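You operate a simulated robot arm through the tools that you are given. There is no shell and no other tool. Be economical: measure what you need, move in short steps, check, and stop when the job is done.

You run a simulated robot arm. Do the job below in one go: nothing can be reset, and whatever is moved stays where it is left.

Task
Put the blue dish from the island top in the green bowl there. Then fetch the blue battery with the earliest date from the island top and stand it on the red pod.

It is judged by the outcome, as a careful person would: the job done as asked, and still so three seconds after it is handed in. It fails if anything else is knocked over, pushed out of place, dropped, spilled or broken.

Robot
A 7-joint arm with a two-finger parallel gripper, fixed in place. Base frame: the origin is at the foot of the arm, x ahead of it, y to its left, z up; the work surface is at about z = 0. Lengths are in m, angles in degrees, forces in N, time in s.
With the tool pointing down near the work surface it reaches from about 0.22 to 0.58 m from the base axis. Its first joint turns from -66.0 to 66.0 degrees. Payload 2.5 kg.
The tool frame sits at the grasp point between the pads (the TCP): z along the fingers, y along the line on which they close. The tips reach 0.023 m beyond it. Largest opening 0.094 m; finger width 0.038, thickness 0.01; the body of the gripper, 0.054 by 0.096 m, starts 0.039 m behind the TCP.
Orientation is that of the tool frame in the base frame, as [roll, pitch, yaw] about the fixed x, y, z axes, in that order (R = Rz(yaw) Ry(pitch) Rx(roll)). With the fingers straight down and closing along the base's y, the tool's x points along the base's -x, its y along +y and its z along -z.

Tools
- The arm moves only by the tool servo_tool. Its argument "plan" is a list of rows, each a list of 7 numbers: the shift along the base's x, y, z in m, then the turn, a rotation vector about the base's x, y, z in degrees, then the opening, from 0 (shut) to 1 (fully open). In form: [[x, y, z, rx, ry, rz, grip], ...]. A call has 1 to 12 rows; each row is the pose to reach, as a shift and turn from the pose commanded when the call began. Rows are played at 5 a second. More than 0.05 m and 8.6 degrees between two rows, or a gripper value outside its range, and nothing of the call is played. A pose out of reach is approached as far as the arm can. The call stops where the force on the tool passes 40 N (or 10 N more than at its start, if that is more) or the arm is blocked; 0.2 s more then pass. The fingers move at their own pace (about 0.108 m/s each) and stop on an object; they squeeze with about 24 N. The grip force told is the motor's: it shows also when the fingers shut on nothing. Time passes only in rows, and 0.2 s behind the last, so rows that repeat a pose let the fingers close. The reply holds the time, the measured pose of the TCP, the force on the tool along the base axes, the opening and the grip force, in the units named above and with some noise, and new pictures: "views" is both (left out), scene, wrist or none.
- Cameras (640 x 400 px; columns grow to the right, rows downward): "scene" is fixed at [0.0993, -0.4126, 0.5417]; the picture's right is [0.95, -0.32, 0.00], its down [-0.17, -0.52, -0.84] and it looks along [0.26, 0.79, -0.55] (base axes); focal length 325 px, centre (320, 200). "wrist" rides on the gripper at [-0.039, 0, -0.044] in the tool frame; the picture's right is [0.00, -1.00, 0.00], its down [0.97, 0.00, -0.24] and it looks along [0.24, 0.00, 0.97] (tool axes); focal length 218 px, centre (320, 200).
- pixel_to_xyz(camera, pixels): for up to 12 pixels [column, row] of the newest picture of that camera ("zoom" is the newest enlarged one), the place [x, y, z] in the base frame of the surface seen there, good to about 0.002 m, but the place of the scene camera against the robot may be out by one fixed shift of up to 0.018 m in any direction. The clock stands still meanwhile.
- zoom(camera, box): a new picture of the part [left, top, right, bottom] of that camera's present view, enlarged. The clock stands still meanwhile.
- hand_in(): hands the job in; it is judged then, once.

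Go step by step. Measure first, check grasps and placings, and put right what went wrong. The budget is 80 turns and 120 pictures, counting those below and the enlarged ones. Unless the task says otherwise, let go and move clear before handing in, and close with one line.

The tools are called after ">>>" as a command line: name --pt "numbers of a row" for each row, then --argument value for the rest, lists and objects as JSON in quotes. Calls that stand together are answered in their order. servo_tool: Moves the arm, as the interface text tells. Its arguments: {"type":"object","properties":{"plan":{"type":"array","items":{"type":"array","items":{"type":"number"}}},"views":{"type":"string","enum":["both","scene","wrist","none"]}},"required":["plan"]} The other tools are called the same way: pixel_to_xyz (camera, pixels) gives the place of the surface under pixels of a picture; zoom (camera, box) takes an enlarged picture of a part of a camera's view; hand_in () hands the job in.

At the start:

```text
time_s: 0.0
tool_pos: [0.3395, 0.0375, 0.2593]
tool_rot: [180.0, 0.0, 180.0]
contact_force: [0.2, -0.1, -0.7]
gripper_width: 0.0939
grasp_force: 0.1
```

scene: 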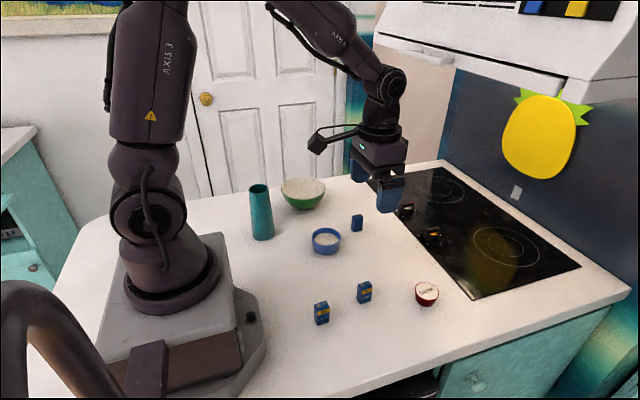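
wrist: 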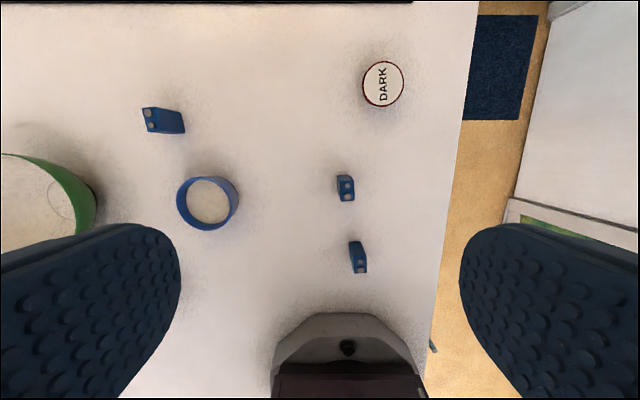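

The scene shows a blue dish near (326,240), a green bowl at (303,193), three blue batteries at (321,312), (364,291), (357,222), and a red pod at (427,293). I'll zoom in to read the dates and measure positions.

>>> zoom --camera "scene" --box '[300, 270, 390, 330]'

>>> zoom --camera "scene" --box '[335, 185, 455, 260]'

>>> pixel_to_xyz --camera "wrist" --pixels '[[208, 203], [179, 203], [238, 203], [208, 178], [208, 229], [383, 85], [150, 120], [347, 187], [361, 263], [60, 200], [95, 200], [300, 150]]'

>>> pixel_to_xyz --camera "scene" --pixels '[[326, 240], [312, 234], [340, 234], [303, 186], [281, 184], [326, 184], [427, 289], [357, 216], [364, 284], [321, 304], [303, 180], [260, 186]]'

```text
6.67 times, centred on (345, 300) of scene
```

zoom: 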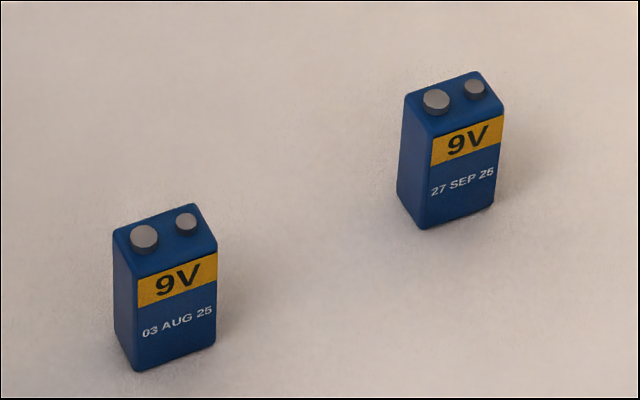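

```text
5.33 times, centred on (395, 222) of scene
```

zoom: 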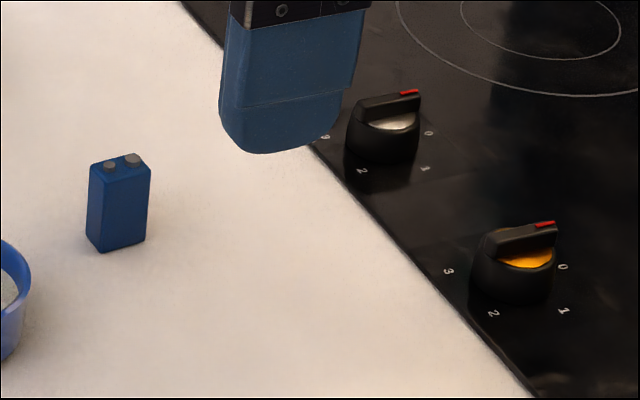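

```text
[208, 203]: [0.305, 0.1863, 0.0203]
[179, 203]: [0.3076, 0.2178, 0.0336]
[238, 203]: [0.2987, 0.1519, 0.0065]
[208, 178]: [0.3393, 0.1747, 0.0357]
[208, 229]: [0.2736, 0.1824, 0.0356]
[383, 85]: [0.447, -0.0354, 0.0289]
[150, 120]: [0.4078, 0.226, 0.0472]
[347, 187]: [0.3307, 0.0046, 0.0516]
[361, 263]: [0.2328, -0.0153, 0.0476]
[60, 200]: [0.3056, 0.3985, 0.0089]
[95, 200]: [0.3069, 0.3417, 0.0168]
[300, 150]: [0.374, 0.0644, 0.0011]
```

```text
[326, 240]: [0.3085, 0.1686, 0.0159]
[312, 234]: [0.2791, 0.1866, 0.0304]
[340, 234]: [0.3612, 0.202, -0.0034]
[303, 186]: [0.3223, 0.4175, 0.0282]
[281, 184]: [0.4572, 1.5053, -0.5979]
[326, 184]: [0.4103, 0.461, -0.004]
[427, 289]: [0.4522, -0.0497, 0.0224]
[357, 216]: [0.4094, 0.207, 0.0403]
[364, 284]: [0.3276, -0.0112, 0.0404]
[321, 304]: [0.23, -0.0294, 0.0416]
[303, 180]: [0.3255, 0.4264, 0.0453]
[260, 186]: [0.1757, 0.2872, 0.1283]
```

Two dates read 03 AUG 25 (at about 0.23,-0.02) and 27 SEP 25 (at about 0.33,0.00); the third battery at (0.41,0.22) has its label facing away. I'll move over toward the bowl to view the bowl and dish from above and the third battery's far side.

>>> servo_tool --pt "0 0.05 0.0 0 0 0 1" --pt "0 0.1 0.0 0 0 0 1" --pt "0 0.15 0 0 0 0 1" --pt "0 0.2 0 0 0 0 1" --pt "0 0.25 0 0 0 0 1" --pt "0 0.29 0 0 0 0 1" --pt "0 0.29 0 0 0 0 1"

>>> zoom --camera "wrist" --box '[240, 60, 480, 210]'

```text
time_s: 1.6
tool_pos: [0.3401, 0.328, 0.2569]
tool_rot: [179.9, 0.0, -179.9]
contact_force: [-0.9, 1.0, 1.2]
gripper_width: 0.0941
grasp_force: 0.0
```

scene: 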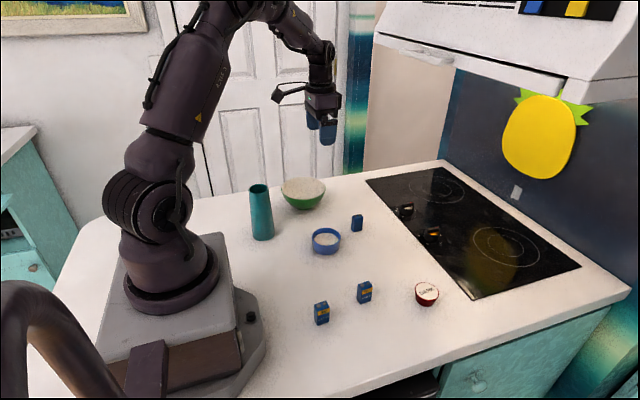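
wrist: 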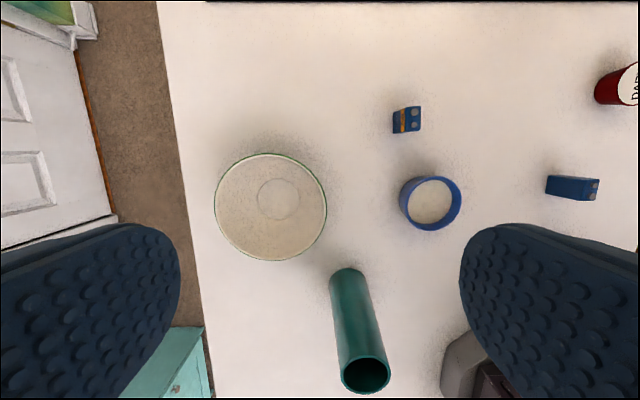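

```text
2.67 times, centred on (360, 135) of wrist
```

zoom: 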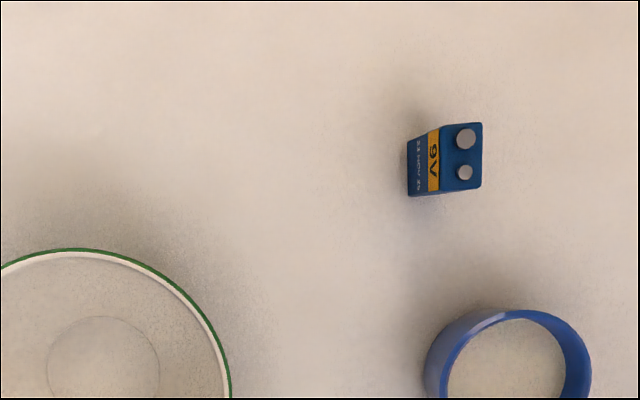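

The third label appears to show NOV; I'll zoom closer to read its year, and measure the bowl and dish in this wrist view.

>>> zoom --camera "wrist" --box '[386, 98, 426, 138]'

>>> pixel_to_xyz --camera "wrist" --pixels '[[217, 205], [324, 205], [270, 155], [270, 259], [270, 200], [278, 200], [403, 203], [459, 203], [432, 178], [432, 229], [432, 205], [300, 215]]'

>>> pixel_to_xyz --camera "wrist" --pixels '[[341, 374], [390, 374], [362, 358], [366, 392], [410, 205], [436, 179], [452, 182], [457, 215], [440, 227], [415, 222]]'

```text
10.00 times, centred on (406, 118) of wrist
```

zoom: 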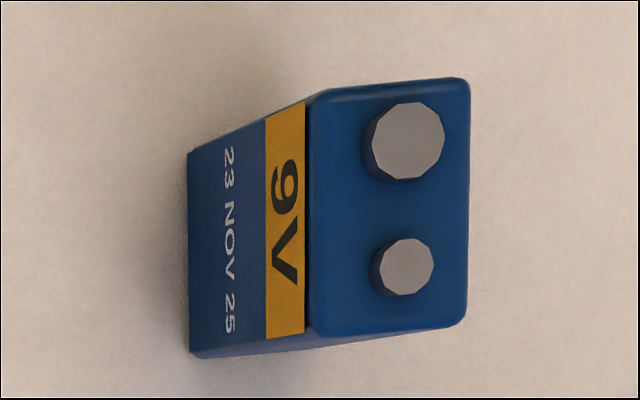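

```text
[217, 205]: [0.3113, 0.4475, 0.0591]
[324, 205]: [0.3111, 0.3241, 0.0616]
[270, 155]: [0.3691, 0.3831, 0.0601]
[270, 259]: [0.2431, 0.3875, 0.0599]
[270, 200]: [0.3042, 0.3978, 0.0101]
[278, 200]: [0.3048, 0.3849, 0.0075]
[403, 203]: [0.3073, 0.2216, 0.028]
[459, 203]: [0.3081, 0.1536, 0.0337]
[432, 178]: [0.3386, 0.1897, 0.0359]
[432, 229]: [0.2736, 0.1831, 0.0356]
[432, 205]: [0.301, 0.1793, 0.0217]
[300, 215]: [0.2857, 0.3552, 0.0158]
```

```text
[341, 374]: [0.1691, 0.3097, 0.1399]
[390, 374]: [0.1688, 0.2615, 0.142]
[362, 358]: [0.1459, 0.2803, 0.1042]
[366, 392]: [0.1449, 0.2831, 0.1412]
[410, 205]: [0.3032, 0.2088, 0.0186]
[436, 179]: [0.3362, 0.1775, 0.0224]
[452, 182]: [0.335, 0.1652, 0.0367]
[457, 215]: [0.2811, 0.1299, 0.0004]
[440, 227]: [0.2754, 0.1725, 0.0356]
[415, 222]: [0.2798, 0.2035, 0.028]
```

The third reads 23 NOV 25, so the earliest is 03 AUG 25, near (0.233,-0.015). The dish centre is about (0.306,0.186) with OD 0.066 and rim z 0.036; the bowl centre is about (0.306,0.386) with rim z 0.060. I'm moving above the dish.

>>> servo_tool --pt "-0.012 -0.045 0 0 0 0 1" --pt "-0.024 -0.09 -0.01 0 0 0 1" --pt "-0.034 -0.125 -0.04 0 0 0 1" --pt "-0.034 -0.142 -0.08 0 0 0 1" --pt "-0.034 -0.142 -0.12 0 0 0 1" --pt "-0.034 -0.142 -0.15 0 0 0 1" --pt "-0.034 -0.142 -0.15 0 0 0 1"

```text
time_s: 3.2
tool_pos: [0.306, 0.1873, 0.1073]
tool_rot: [180.0, 0.0, 180.0]
contact_force: [0.1, -0.4, 0.3]
gripper_width: 0.094
grasp_force: 0.1
```

scene: 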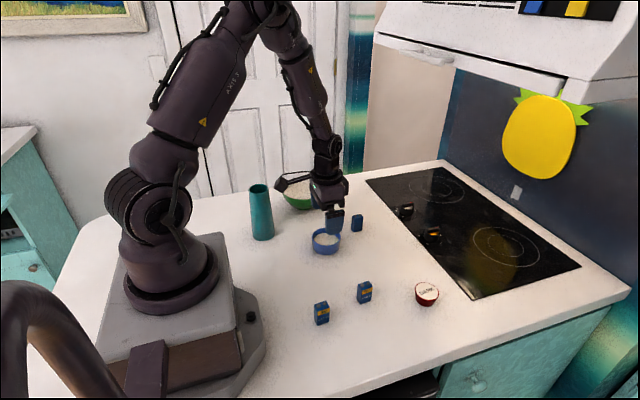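
wrist: 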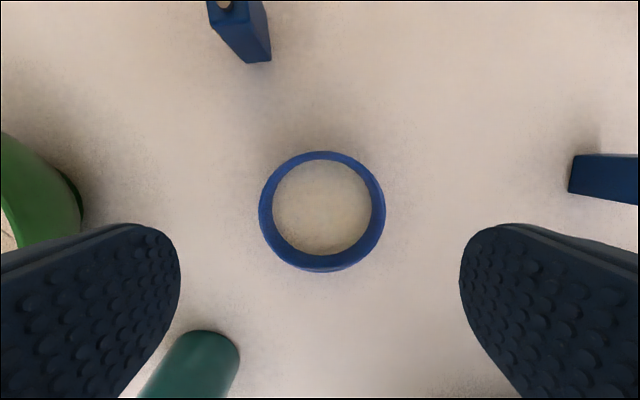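

The dish is centred under the gripper at (321,212). I'll confirm the rim measurements and then descend.

>>> pixel_to_xyz --camera "wrist" --pixels '[[264, 205], [380, 205], [322, 156], [322, 262], [322, 210], [345, 210], [267, 235], [322, 270]]'

>>> servo_tool --pt "0 -0.001 -0.02 0 0 0 1" --pt "0 -0.001 -0.04 0 0 0 1" --pt "0 -0.001 -0.055 0 0 0 1" --pt "0 -0.001 -0.064 0 0 0 1" --pt "0 -0.001 -0.064 0 0 0 1"

```text
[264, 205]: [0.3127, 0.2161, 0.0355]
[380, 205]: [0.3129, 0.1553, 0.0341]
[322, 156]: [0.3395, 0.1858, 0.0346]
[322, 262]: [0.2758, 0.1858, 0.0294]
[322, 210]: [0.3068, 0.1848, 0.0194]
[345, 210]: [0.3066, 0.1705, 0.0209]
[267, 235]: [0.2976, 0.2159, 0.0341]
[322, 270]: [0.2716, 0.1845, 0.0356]
```

```text
time_s: 4.4
tool_pos: [0.3103, 0.1818, 0.0444]
tool_rot: [-179.9, 0.0, 180.0]
contact_force: [1.4, -0.3, -0.2]
gripper_width: 0.0939
grasp_force: 0.2
```

scene: 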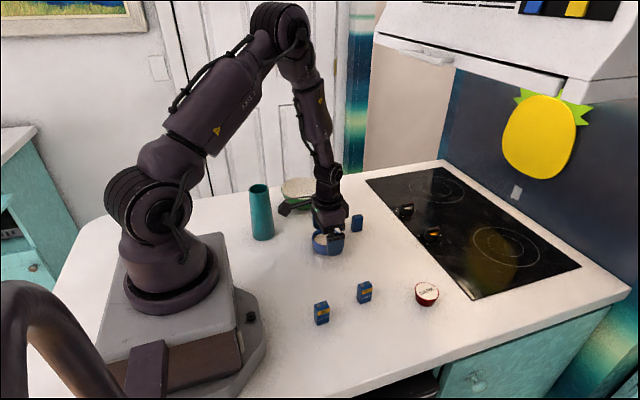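
wrist: 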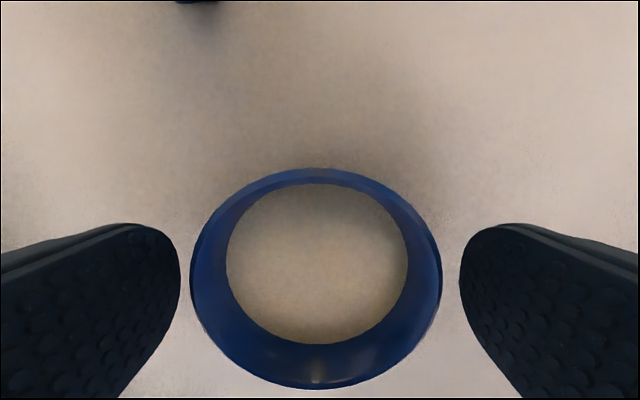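

The reading shows the TCP at (0.3103,0.1818), a few mm off the dish centre. I'll hold still and read again before closing.

>>> servo_tool --pt "0 0 0 0 0 0 1" --pt "0 0 0 0 0 0 1" --views "none"

>>> pixel_to_xyz --camera "wrist" --pixels '[[196, 280], [436, 280], [316, 173], [316, 384]]'

```text
time_s: 5.0
tool_pos: [0.3091, 0.1841, 0.0437]
tool_rot: [180.0, 0.0, -179.9]
contact_force: [-0.4, -0.6, -0.5]
gripper_width: 0.0939
grasp_force: 0.1
```

```text
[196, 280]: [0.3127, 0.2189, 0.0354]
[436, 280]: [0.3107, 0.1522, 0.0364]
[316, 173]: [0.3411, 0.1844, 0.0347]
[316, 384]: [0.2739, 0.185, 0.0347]
```

The dish centre is (0.3075,0.1855), rim z 0.035, and the TCP is about (0.309,0.184,0.044). I'll nudge slightly and close.

>>> servo_tool --pt "-0.0015 0.0015 -0.002 0 0 0 1" --pt "-0.0015 0.0015 -0.002 0 0 0 0.75" --pt "-0.0015 0.0015 -0.002 0 0 0 0.6" --pt "-0.0015 0.0015 -0.002 0 0 0 0.5" --pt "-0.0015 0.0015 -0.002 0 0 0 0.5" --pt "-0.0015 0.0015 -0.002 0 0 0 0.5" --views "wrist"

```text
time_s: 6.4
tool_pos: [0.3068, 0.1855, 0.042]
tool_rot: [-180.0, 0.0, -180.0]
contact_force: [-0.9, -0.8, 2.3]
gripper_width: 0.0698
grasp_force: 24.1
```

wrist: 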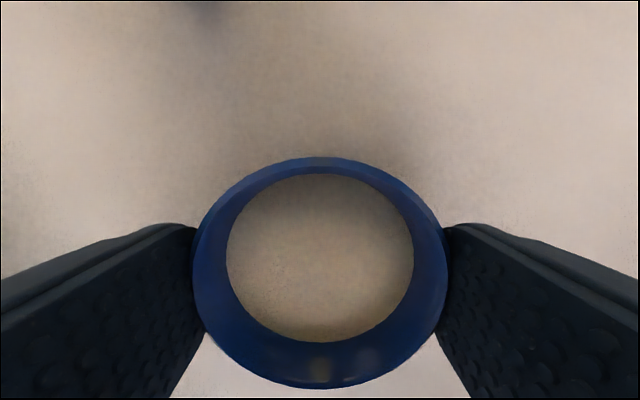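

The dish is gripped (width 0.0698, 24 N). I'm lifting slowly and straight up.

>>> servo_tool --pt "0 0 0.01 0 0 0 0.5" --pt "0 0 0.025 0 0 0 0.5" --pt "0 0 0.045 0 0 0 0.5" --pt "0 0 0.065 0 0 0 0.5" --pt "0 0 0.085 0 0 0 0.5" --pt "0 0 0.1 0 0 0 0.5" --pt "0 0 0.11 0 0 0 0.5" --pt "0 0 0.11 0 0 0 0.5"

```text
time_s: 8.2
tool_pos: [0.3037, 0.1839, 0.1538]
tool_rot: [180.0, 0.0, 180.0]
contact_force: [0.1, 0.0, -2.0]
gripper_width: 0.0697
grasp_force: 23.8
```

scene: 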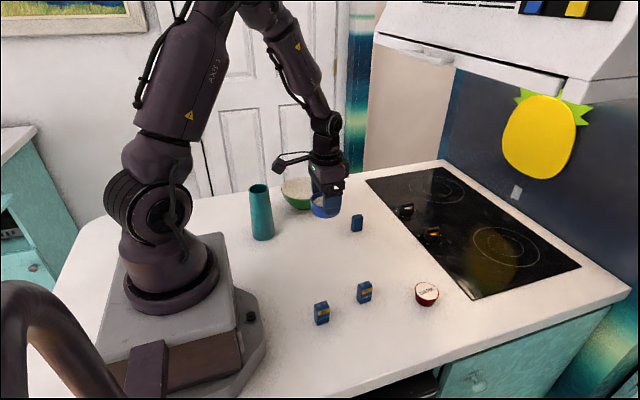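
wrist: 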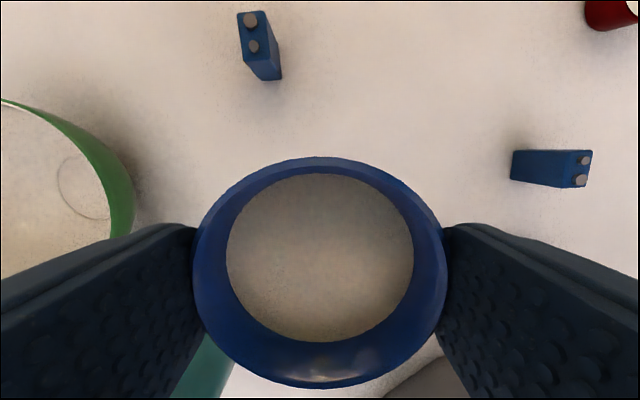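

The dish holds level (2 N load). I'm carrying it over the bowl centre (0.306,0.386).

>>> servo_tool --pt "0 0.015 0 0 0 0 0.5" --pt "0 0.04 0 0 0 0 0.5" --pt "0.001 0.07 0 0 0 0 0.5" --pt "0.001 0.1 0 0 0 0 0.5" --pt "0.002 0.13 0 0 0 0 0.5" --pt "0.002 0.16 0 0 0 0 0.5" --pt "0.002 0.185 0 0 0 0 0.5" --pt "0.002 0.198 0 0 0 0 0.5" --pt "0.002 0.202 0 0 0 0 0.5" --pt "0.002 0.202 0 0 0 0 0.5" --pt "0.002 0.202 0 0 0 0 0.5"

```text
time_s: 10.6
tool_pos: [0.3075, 0.3884, 0.1528]
tool_rot: [179.9, 0.0, 180.0]
contact_force: [-0.1, 0.2, -1.7]
gripper_width: 0.0698
grasp_force: 23.7
```

scene: 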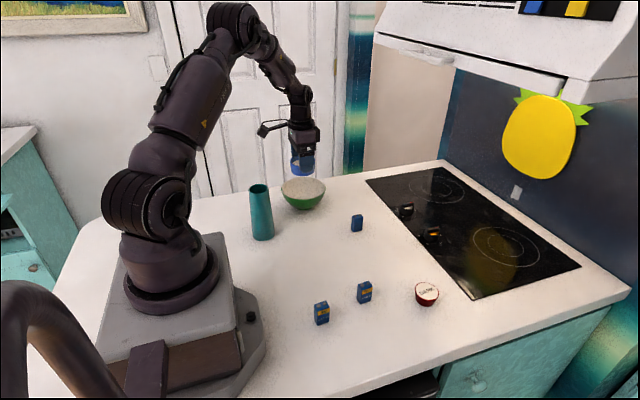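
wrist: 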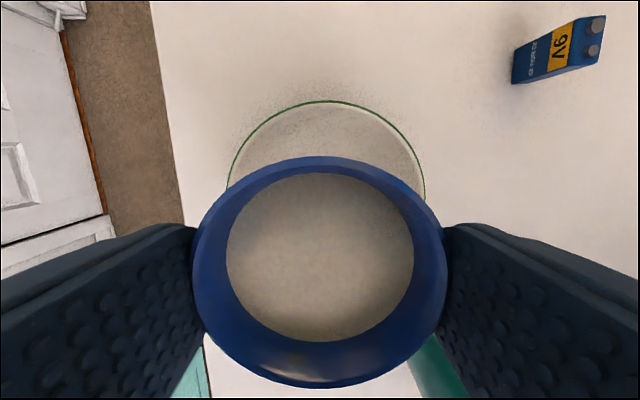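

I'm checking the bowl's rim centre and profile from here before lowering.

>>> pixel_to_xyz --camera "wrist" --pixels '[[326, 102], [230, 180], [423, 180], [326, 120], [326, 135], [326, 150], [270, 150], [385, 150], [255, 125], [397, 128]]'

```text
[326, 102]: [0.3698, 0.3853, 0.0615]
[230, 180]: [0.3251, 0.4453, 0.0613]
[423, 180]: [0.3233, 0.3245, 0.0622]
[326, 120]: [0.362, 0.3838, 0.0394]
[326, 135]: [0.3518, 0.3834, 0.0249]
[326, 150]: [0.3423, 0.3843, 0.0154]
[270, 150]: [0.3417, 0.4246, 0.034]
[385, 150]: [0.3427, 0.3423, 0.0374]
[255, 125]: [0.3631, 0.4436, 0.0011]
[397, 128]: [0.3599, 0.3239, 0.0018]
```

The bowl centre is (0.3065,0.385), with inner radius about 0.051 at z 0.033, so the fingers just fit. I'm centring and lowering most of the way.

>>> servo_tool --pt "-0.0005 -0.0025 -0.01 0 0 0 0.5" --pt "-0.0005 -0.0025 -0.03 0 0 0 0.5" --pt "-0.0005 -0.0025 -0.05 0 0 0 0.5" --pt "-0.0005 -0.0025 -0.065 0 0 0 0.5" --pt "-0.0005 -0.0025 -0.078 0 0 0 0.5" --pt "-0.0005 -0.0025 -0.084 0 0 0 0.5" --pt "-0.0005 -0.0025 -0.084 0 0 0 0.5" --pt "-0.0005 -0.0025 -0.084 0 0 0 0.5"

>>> zoom --camera "scene" --box '[230, 100, 390, 250]'

```text
time_s: 12.4
tool_pos: [0.3058, 0.3842, 0.0685]
tool_rot: [180.0, -0.1, -180.0]
contact_force: [0.2, 0.4, -1.2]
gripper_width: 0.0697
grasp_force: 23.7
```

scene: 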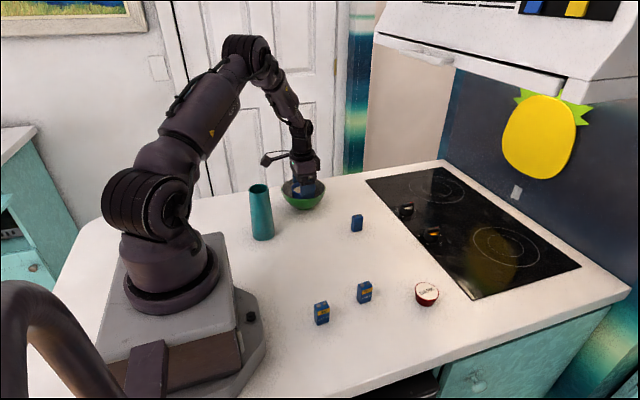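
wrist: 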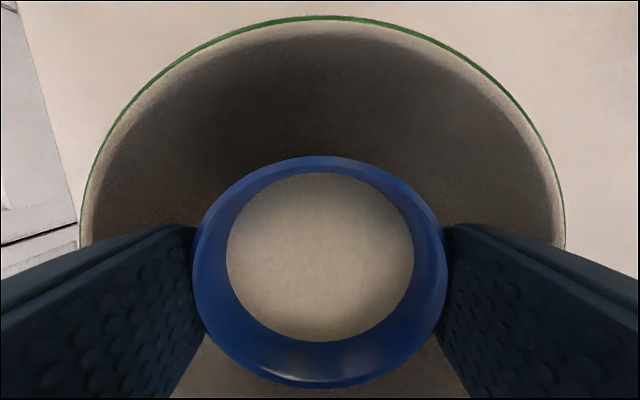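

```text
2.67 times, centred on (310, 175) of scene
```

zoom: 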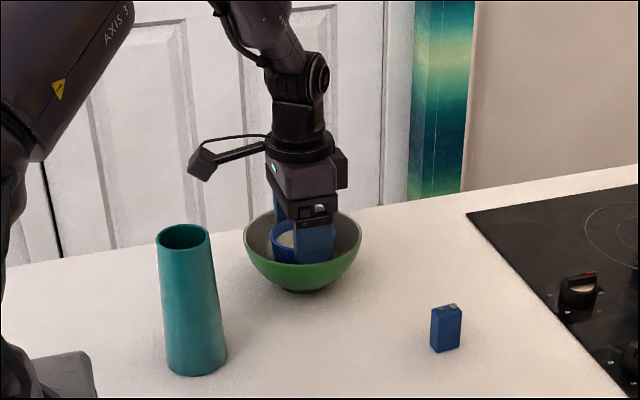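

The dish is centred in the bowl (rim cols 80–566, dish 193–447). I'm lowering in small steps and watching the force.

>>> servo_tool --pt "0 0 -0.003 0 0 0 0.5" --pt "0 0 -0.006 0 0 0 0.5" --pt "0 0 -0.009 0 0 0 0.5" --pt "0 0 -0.011 0 0 0 0.5" --pt "0 0 -0.011 0 0 0 0.5" --views "none"

```text
time_s: 13.6
tool_pos: [0.307, 0.3844, 0.0573]
tool_rot: [180.0, 0.0, -179.9]
contact_force: [1.9, 0.0, -1.0]
gripper_width: 0.0699
grasp_force: 23.9
```

>>> servo_tool --pt "0 0 -0.001 0 0 0 0.5" --pt "0 0 -0.002 0 0 0 0.5" --pt "0 0 -0.002 0 0 0 0.5" --views "none"

```text
time_s: 14.4
tool_pos: [0.3065, 0.3862, 0.0539]
tool_rot: [180.0, 0.0, -179.9]
contact_force: [0.1, 0.2, -1.5]
gripper_width: 0.0694
grasp_force: 23.6
```

There is still no contact (Fz -1.5). I'm continuing down by millimetres.

>>> servo_tool --pt "0 0 -0.001 0 0 0 0.5" --pt "0 0 -0.002 0 0 0 0.5" --pt "0 0 -0.002 0 0 0 0.5" --views "wrist"

```text
time_s: 15.2
tool_pos: [0.3071, 0.385, 0.0535]
tool_rot: [-180.0, -0.1, 180.0]
contact_force: [-0.1, -0.6, 3.4]
gripper_width: 0.0696
grasp_force: 24.0
```

wrist: 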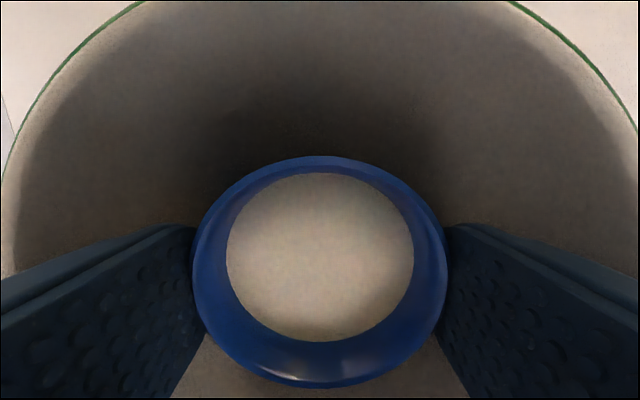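

The force rose to +3.4, so the dish is seated. I'm opening slightly, about 2 mm per side, so the fingers don't push the bowl.

>>> servo_tool --pt "0 0 0 0 0 0 0.77" --pt "0 0 0 0 0 0 0.77" --views "wrist"

```text
time_s: 15.8
tool_pos: [0.3063, 0.3852, 0.0541]
tool_rot: [-180.0, 0.0, 179.9]
contact_force: [0.2, -2.3, 6.2]
gripper_width: 0.07
grasp_force: 0.1
```

wrist: 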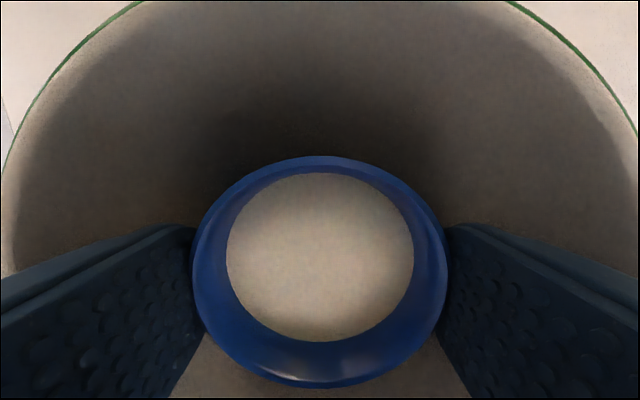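

The width stays at 0.070 with Fz 6.2, so the fingertips are probably touching the bowl wall. I'll rise a few mm with the same slight opening.

>>> servo_tool --pt "0 0 0.002 0 0 0 0.77" --pt "0 0 0.004 0 0 0 0.79" --pt "0 0 0.004 0 0 0 0.79" --views "wrist"

```text
time_s: 16.6
tool_pos: [0.3072, 0.3852, 0.0578]
tool_rot: [-179.9, 0.0, -180.0]
contact_force: [-0.6, 0.7, 0.4]
gripper_width: 0.0743
grasp_force: 0.0
```

wrist: 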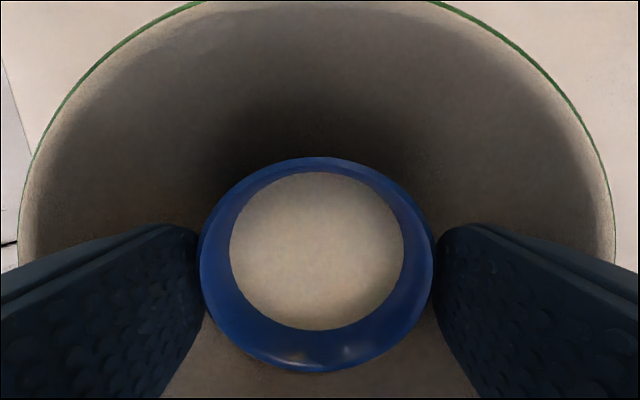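

The fingers are free and the dish rests in the bowl. I'm rising straight up.

>>> servo_tool --pt "0 0 0.006 0 0 0 0.8" --pt "0 0 0.014 0 0 0 0.83" --pt "0 0 0.03 0 0 0 0.83" --pt "0 0 0.06 0 0 0 0.83" --pt "0 0 0.1 0 0 0 0.83" --pt "0 0 0.14 0 0 0 0.83" --pt "0 0 0.18 0 0 0 0.83" --pt "0 0 0.18 0 0 0 0.83"

>>> pixel_to_xyz --camera "wrist" --pixels '[[320, 200], [320, 140]]'

```text
time_s: 18.4
tool_pos: [0.3032, 0.3889, 0.2342]
tool_rot: [-180.0, 0.0, 180.0]
contact_force: [-1.0, 0.7, 0.5]
gripper_width: 0.0781
grasp_force: 0.1
```

scene: 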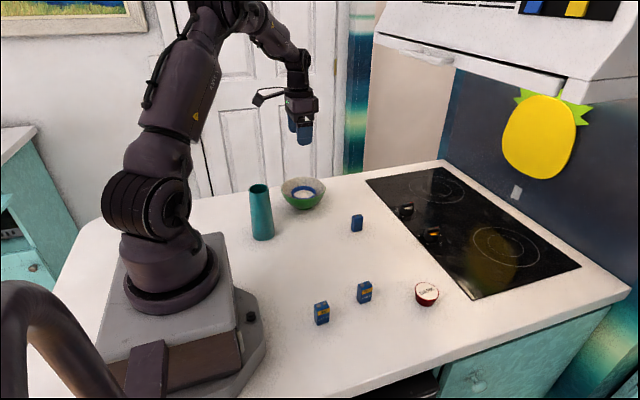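
wrist: 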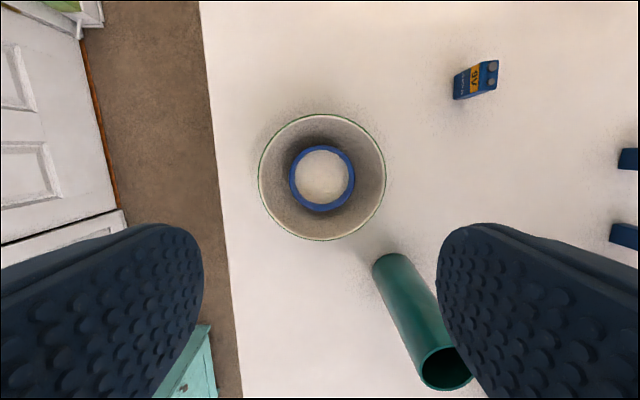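

```text
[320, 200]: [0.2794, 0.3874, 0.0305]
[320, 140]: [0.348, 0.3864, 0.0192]
```

The dish sits level and centred in the bowl. Now I'm moving over the 03 AUG battery.

>>> servo_tool --pt "0 -0.04 0 0 0 0 1" --pt "0 -0.08 0 0 0 0 1" --pt "0 -0.12 0 0 0 0 1" --pt "0 -0.16 0 0 0 0 1" --pt "-0.005 -0.2 0 0 0 0 1" --pt "-0.015 -0.24 0 0 0 0 1" --pt "-0.025 -0.28 0 0 0 0 1" --pt "-0.035 -0.32 0 0 0 0 1" --pt "-0.045 -0.36 -0.02 0 0 0 1" --pt "-0.05 -0.39 -0.04 0 0 0 1" --pt "-0.05 -0.4 -0.06 0 0 0 1" --pt "-0.05 -0.4 -0.06 0 0 0 1"

```text
time_s: 21.0
tool_pos: [0.2576, -0.0143, 0.1756]
tool_rot: [-180.0, -0.1, 180.0]
contact_force: [-0.1, -0.1, -0.3]
gripper_width: 0.094
grasp_force: 0.0
```

scene: 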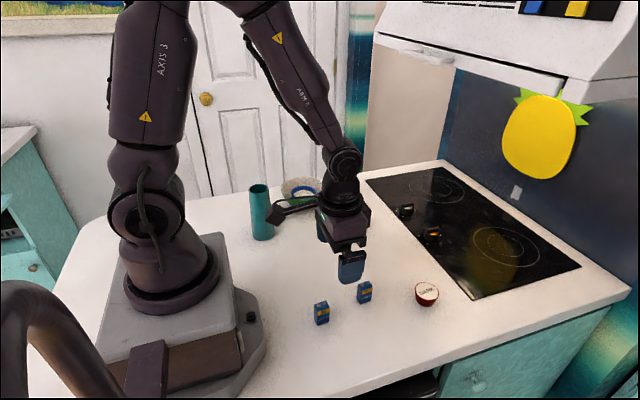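
wrist: 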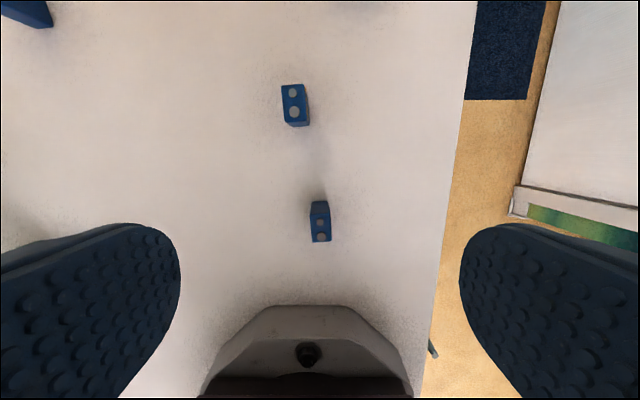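

The target battery is at (320,222), slightly rotated, with its short side along y. I'm measuring its top, the pod and the robot's own foot.

>>> zoom --camera "wrist" --box '[270, 70, 370, 270]'

>>> pixel_to_xyz --camera "wrist" --pixels '[[312, 219], [330, 217], [312, 241], [331, 241], [320, 222], [321, 237], [316, 229], [326, 229], [305, 310], [307, 353], [295, 92], [290, 120]]'

>>> zoom --camera "scene" --box '[380, 260, 480, 330]'

```text
2.00 times, centred on (320, 170) of wrist
```

zoom: 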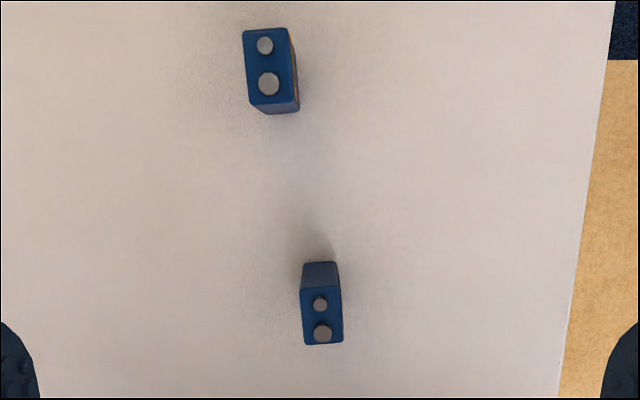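

```text
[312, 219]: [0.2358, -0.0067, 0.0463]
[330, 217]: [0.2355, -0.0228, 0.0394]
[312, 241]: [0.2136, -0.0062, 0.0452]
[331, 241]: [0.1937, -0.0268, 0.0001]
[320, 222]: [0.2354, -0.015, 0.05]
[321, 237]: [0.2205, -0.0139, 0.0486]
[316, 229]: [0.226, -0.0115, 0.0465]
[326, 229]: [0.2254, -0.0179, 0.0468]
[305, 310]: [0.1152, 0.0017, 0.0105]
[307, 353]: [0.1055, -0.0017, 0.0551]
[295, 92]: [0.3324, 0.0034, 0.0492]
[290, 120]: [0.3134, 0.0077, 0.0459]
```

```text
5.71 times, centred on (430, 295) of scene
```

zoom: 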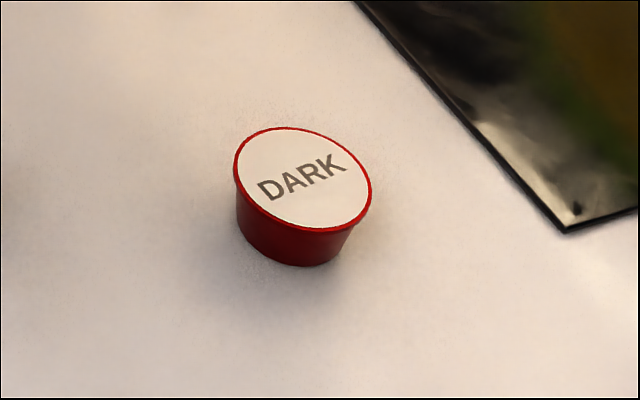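

The battery top centre is about (0.225,-0.0147), z 0.0465, yawed about 3°. I'm moving over it and partway down with the fingers narrowed.

>>> servo_tool --pt "-0.016 0 -0.02 0 0 1.5 0.8" --pt "-0.032 -0.0005 -0.04 0 0 3 0.6" --pt "-0.032 -0.0005 -0.065 0 0 3 0.6" --pt "-0.032 -0.0005 -0.085 0 0 3 0.6" --pt "-0.032 -0.0005 -0.085 0 0 3 0.6"

```text
time_s: 22.2
tool_pos: [0.2256, -0.014, 0.0922]
tool_rot: [180.0, 0.1, -176.9]
contact_force: [-0.4, 0.4, -0.8]
gripper_width: 0.0562
grasp_force: 0.0
```

scene: 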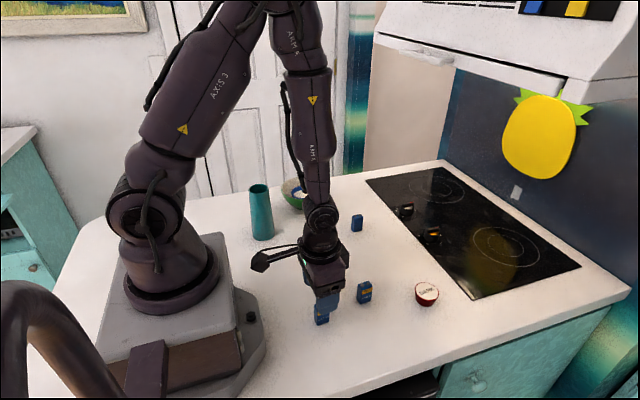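
wrist: 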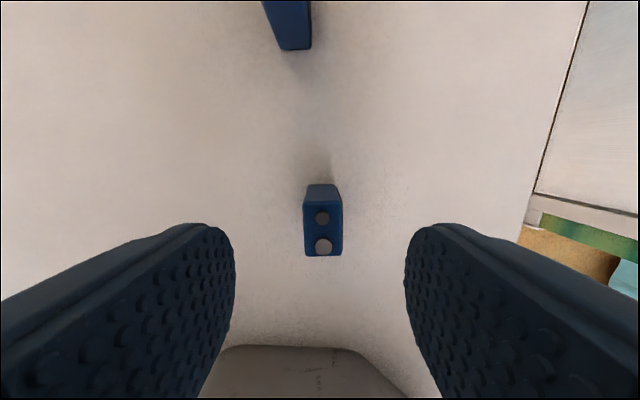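

The battery is centred at columns 303–343. I'm descending to TCP z ≈ 0.040.

>>> servo_tool --pt "0 -0.001 -0.02 0 0 0 0.6" --pt "0 -0.001 -0.04 0 0 0 0.6" --pt "0 -0.001 -0.052 0 0 0 0.6" --pt "0 -0.001 -0.052 0 0 0 0.6"

```text
time_s: 23.2
tool_pos: [0.2249, -0.0154, 0.0412]
tool_rot: [-180.0, 0.0, -177.0]
contact_force: [0.1, -0.3, -0.3]
gripper_width: 0.0563
grasp_force: 0.0
```

scene: 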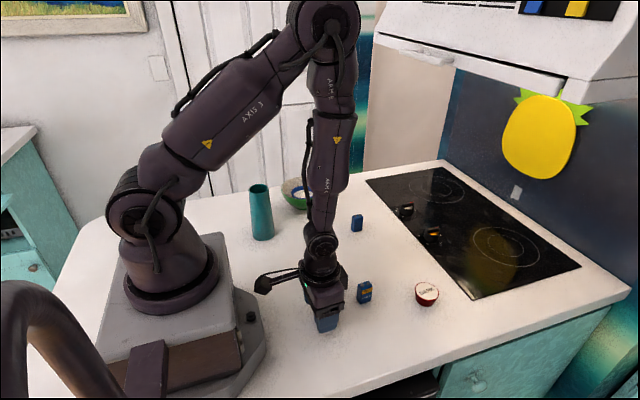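
wrist: 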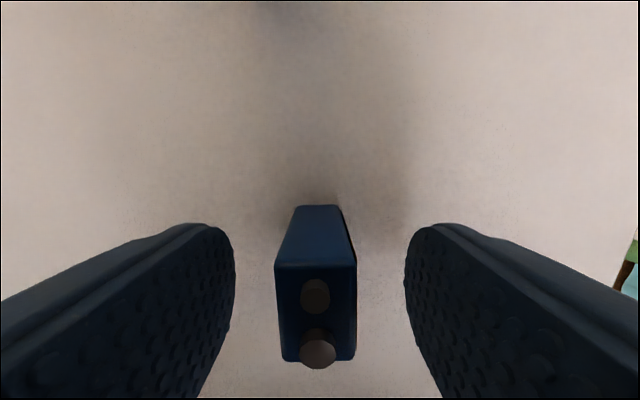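

The battery lies between the pads (cols 276–357). I'm closing.

>>> servo_tool --pt "0 0.001 0 0 0 0 0.4" --pt "0 0.001 0 0 0 0 0.25" --pt "0 0.001 0 0 0 0 0.1" --pt "0 0.001 0 0 0 0 0.08" --pt "0 0.001 0 0 0 0 0.08" --views "wrist"

```text
time_s: 24.4
tool_pos: [0.2249, -0.0144, 0.0404]
tool_rot: [-180.0, -0.1, -177.0]
contact_force: [-0.4, 0.0, 0.2]
gripper_width: 0.0166
grasp_force: 23.7
```

wrist: 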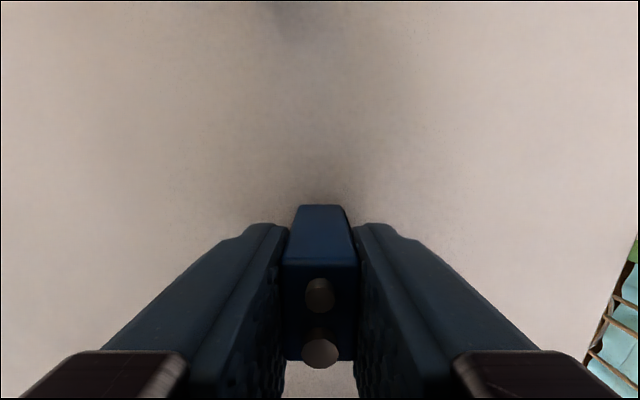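

The grip is good (0.0166 m, 24 N). I'm lifting and moving toward the pod.

>>> servo_tool --pt "0 0 0.015 0 0 0 0.08" --pt "0 0 0.045 0 0 0 0.08" --pt "0 0 0.08 0 0 0 0.08" --pt "0 0 0.11 0 0 0 0.08" --pt "0.03 -0.003 0.12 0 0 0 0.08" --pt "0.065 -0.006 0.12 0 0 0 0.08" --pt "0.1 -0.009 0.12 0 0 0 0.08" --pt "0.135 -0.012 0.12 0 0 0 0.08" --pt "0.16 -0.015 0.12 0 0 0 0.08" --pt "0.17 -0.018 0.12 0 0 0 0.08" --pt "0.17 -0.018 0.12 0 0 0 0.08"

```text
time_s: 26.8
tool_pos: [0.3943, -0.0333, 0.1595]
tool_rot: [-179.9, 0.0, -177.1]
contact_force: [-0.5, 0.9, -0.9]
gripper_width: 0.0168
grasp_force: 24.3
```

scene: 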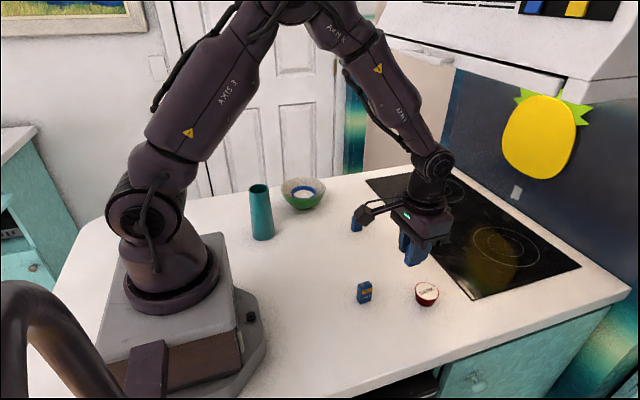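
wrist: 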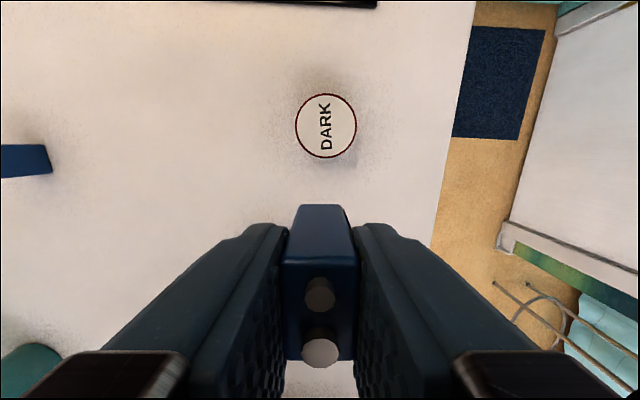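

The pod's top is visible around (326,126). I'm measuring its rim.

>>> pixel_to_xyz --camera "wrist" --pixels '[[297, 126], [355, 126], [326, 95], [326, 156], [326, 126], [310, 110], [342, 142], [320, 290], [319, 262], [319, 356]]'

>>> zoom --camera "wrist" --box '[276, 80, 376, 170]'

```text
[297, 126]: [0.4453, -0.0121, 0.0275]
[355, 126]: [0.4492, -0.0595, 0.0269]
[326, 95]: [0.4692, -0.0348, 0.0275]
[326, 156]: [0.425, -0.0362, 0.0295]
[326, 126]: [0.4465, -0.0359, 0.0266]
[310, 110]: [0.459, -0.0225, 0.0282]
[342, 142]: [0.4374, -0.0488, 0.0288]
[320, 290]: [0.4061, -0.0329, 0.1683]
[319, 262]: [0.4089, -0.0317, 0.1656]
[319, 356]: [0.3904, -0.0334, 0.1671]
```

```text
4.44 times, centred on (326, 125) of wrist
```

zoom: 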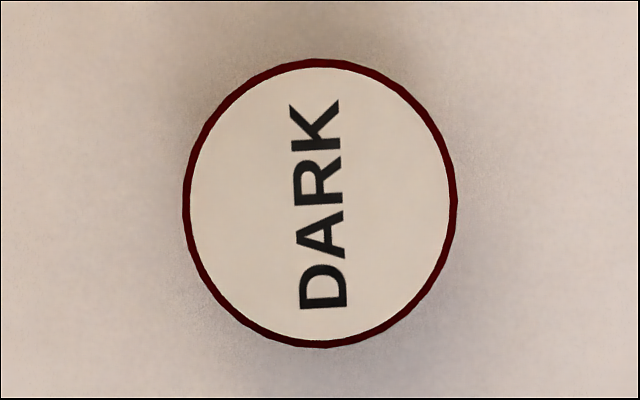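

The pod centre is (0.447,-0.036), radius 0.023, top z ≈ 0.028. I'm moving over it, then down to about 14 mm above.

>>> servo_tool --pt "0.02 -0.001 0 0 0 0 0.08" --pt "0.04 -0.002 -0.005 0 0 0 0.08" --pt "0.052 -0.0025 -0.02 0 0 0 0.08" --pt "0.052 -0.0025 -0.045 0 0 0 0.08" --pt "0.052 -0.0025 -0.065 0 0 0 0.08" --pt "0.052 -0.0025 -0.077 0 0 0 0.08" --pt "0.052 -0.0025 -0.077 0 0 0 0.08" --pt "0.052 -0.0025 -0.077 0 0 0 0.08"

>>> zoom --camera "scene" --box '[370, 220, 490, 320]'

```text
time_s: 28.6
tool_pos: [0.4483, -0.0348, 0.0812]
tool_rot: [-180.0, -0.1, -177.0]
contact_force: [0.3, 0.2, 0.1]
gripper_width: 0.017
grasp_force: 24.2
```

scene: 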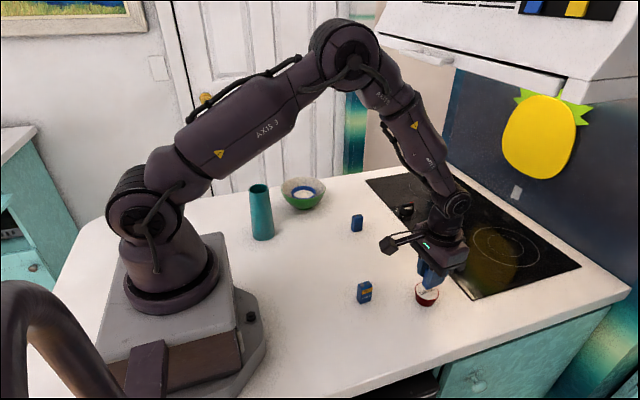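
wrist: 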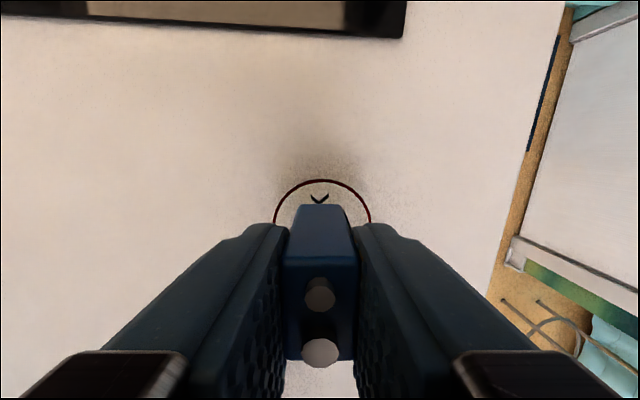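

```text
4.00 times, centred on (430, 270) of scene
```

zoom: 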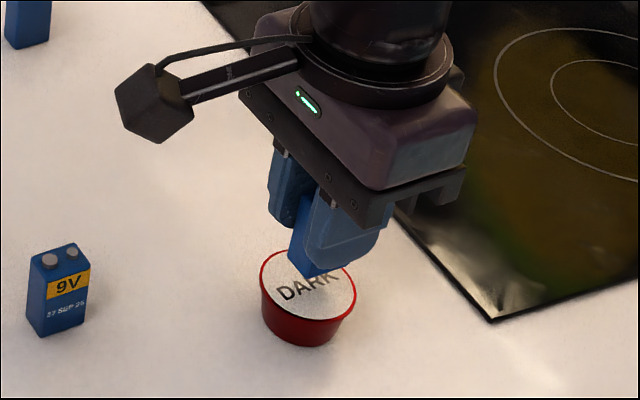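

The battery is centred over the pod (rim cols 274–372, battery centre about 321). I'm lowering toward contact.

>>> servo_tool --pt "-0.001 -0.0005 -0.004 0 0 0 0.08" --pt "-0.001 -0.0005 -0.008 0 0 0 0.08" --pt "-0.001 -0.0005 -0.011 0 0 0 0.08" --pt "-0.001 -0.0005 -0.011 0 0 0 0.08" --views "none"

```text
time_s: 29.6
tool_pos: [0.4458, -0.0354, 0.0719]
tool_rot: [180.0, 0.0, -177.0]
contact_force: [0.1, 0.1, -0.6]
gripper_width: 0.0168
grasp_force: 24.1
```

>>> servo_tool --pt "0 0 -0.001 0 0 0 0.08" --pt "0 0 -0.002 0 0 0 0.08" --pt "0 0 -0.002 0 0 0 0.08" --views "none"

```text
time_s: 30.4
tool_pos: [0.4458, -0.0366, 0.0709]
tool_rot: [179.9, -0.2, -177.0]
contact_force: [0.1, 0.1, 0.0]
gripper_width: 0.0168
grasp_force: 24.1
```

>>> servo_tool --pt "0 0 -0.001 0 0 0 0.08" --pt "0 0 -0.001 0 0 0 0.08" --views "both"

>>> zoom --camera "scene" --box '[400, 260, 460, 310]'

```text
time_s: 31.0
tool_pos: [0.446, -0.0355, 0.0684]
tool_rot: [-179.9, 0.0, -177.0]
contact_force: [0.2, 0.1, -0.3]
gripper_width: 0.0167
grasp_force: 24.2
```

scene: 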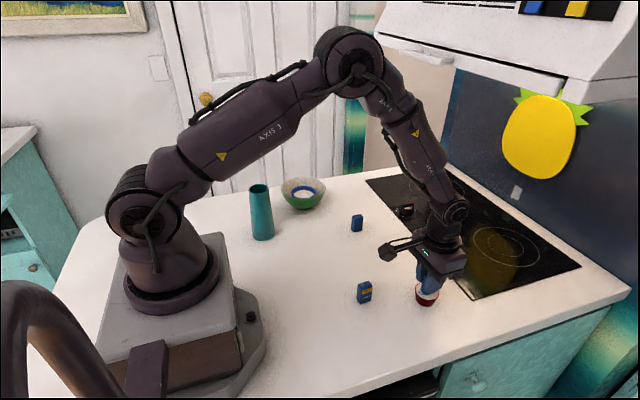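
wrist: 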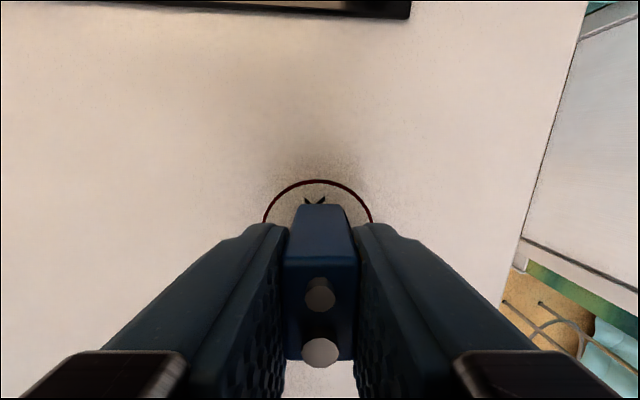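

```text
8.00 times, centred on (430, 285) of scene
```

zoom: 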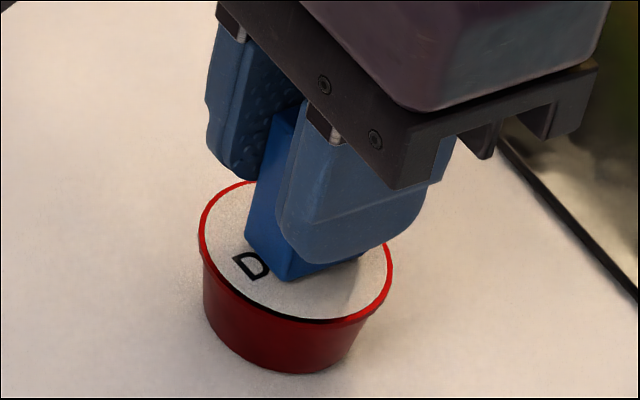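

It is very close, with no force yet. I'm going down another millimetre or so.

>>> servo_tool --pt "0 0 -0.001 0 0 0 0.08" --pt "0 0 -0.001 0 0 0 0.08" --views "none"

```text
time_s: 31.6
tool_pos: [0.4453, -0.0365, 0.0682]
tool_rot: [180.0, 0.0, -177.0]
contact_force: [0.3, -0.5, 0.2]
gripper_width: 0.0167
grasp_force: 23.6
```

>>> servo_tool --pt "0 0 -0.001 0 0 0 0.08" --pt "0 0 -0.001 0 0 0 0.08" --views "none"

```text
time_s: 32.2
tool_pos: [0.4461, -0.0371, 0.0671]
tool_rot: [179.9, 0.1, -177.0]
contact_force: [0.5, -0.5, 4.0]
gripper_width: 0.017
grasp_force: 24.2
```

There is contact at Fz 4 N. I'm opening the fingers gently.

>>> servo_tool --pt "0 0 0 0 0 0 0.2" --pt "0 0 0 0 0 0 0.25" --pt "0 0 0 0 0 0 0.4" --pt "0 0 0 0 0 0 0.5"

```text
time_s: 33.2
tool_pos: [0.4466, -0.036, 0.0679]
tool_rot: [180.0, 0.1, -177.0]
contact_force: [-0.5, 0.8, 0.2]
gripper_width: 0.0472
grasp_force: 0.1
```

scene: 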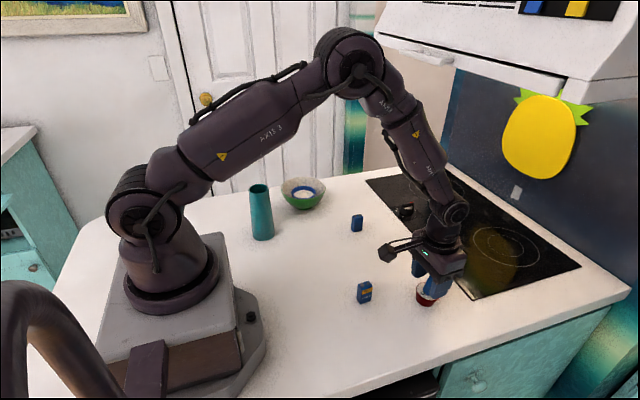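
wrist: 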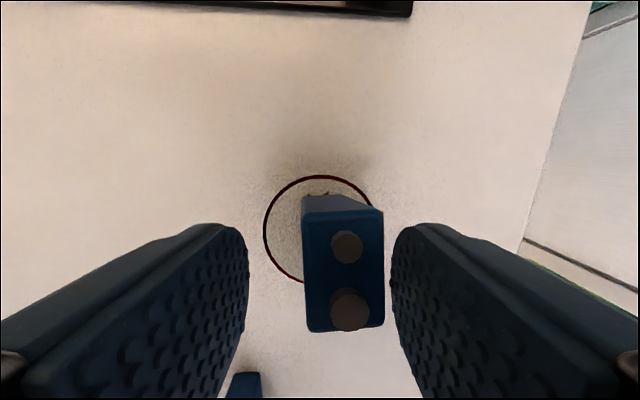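

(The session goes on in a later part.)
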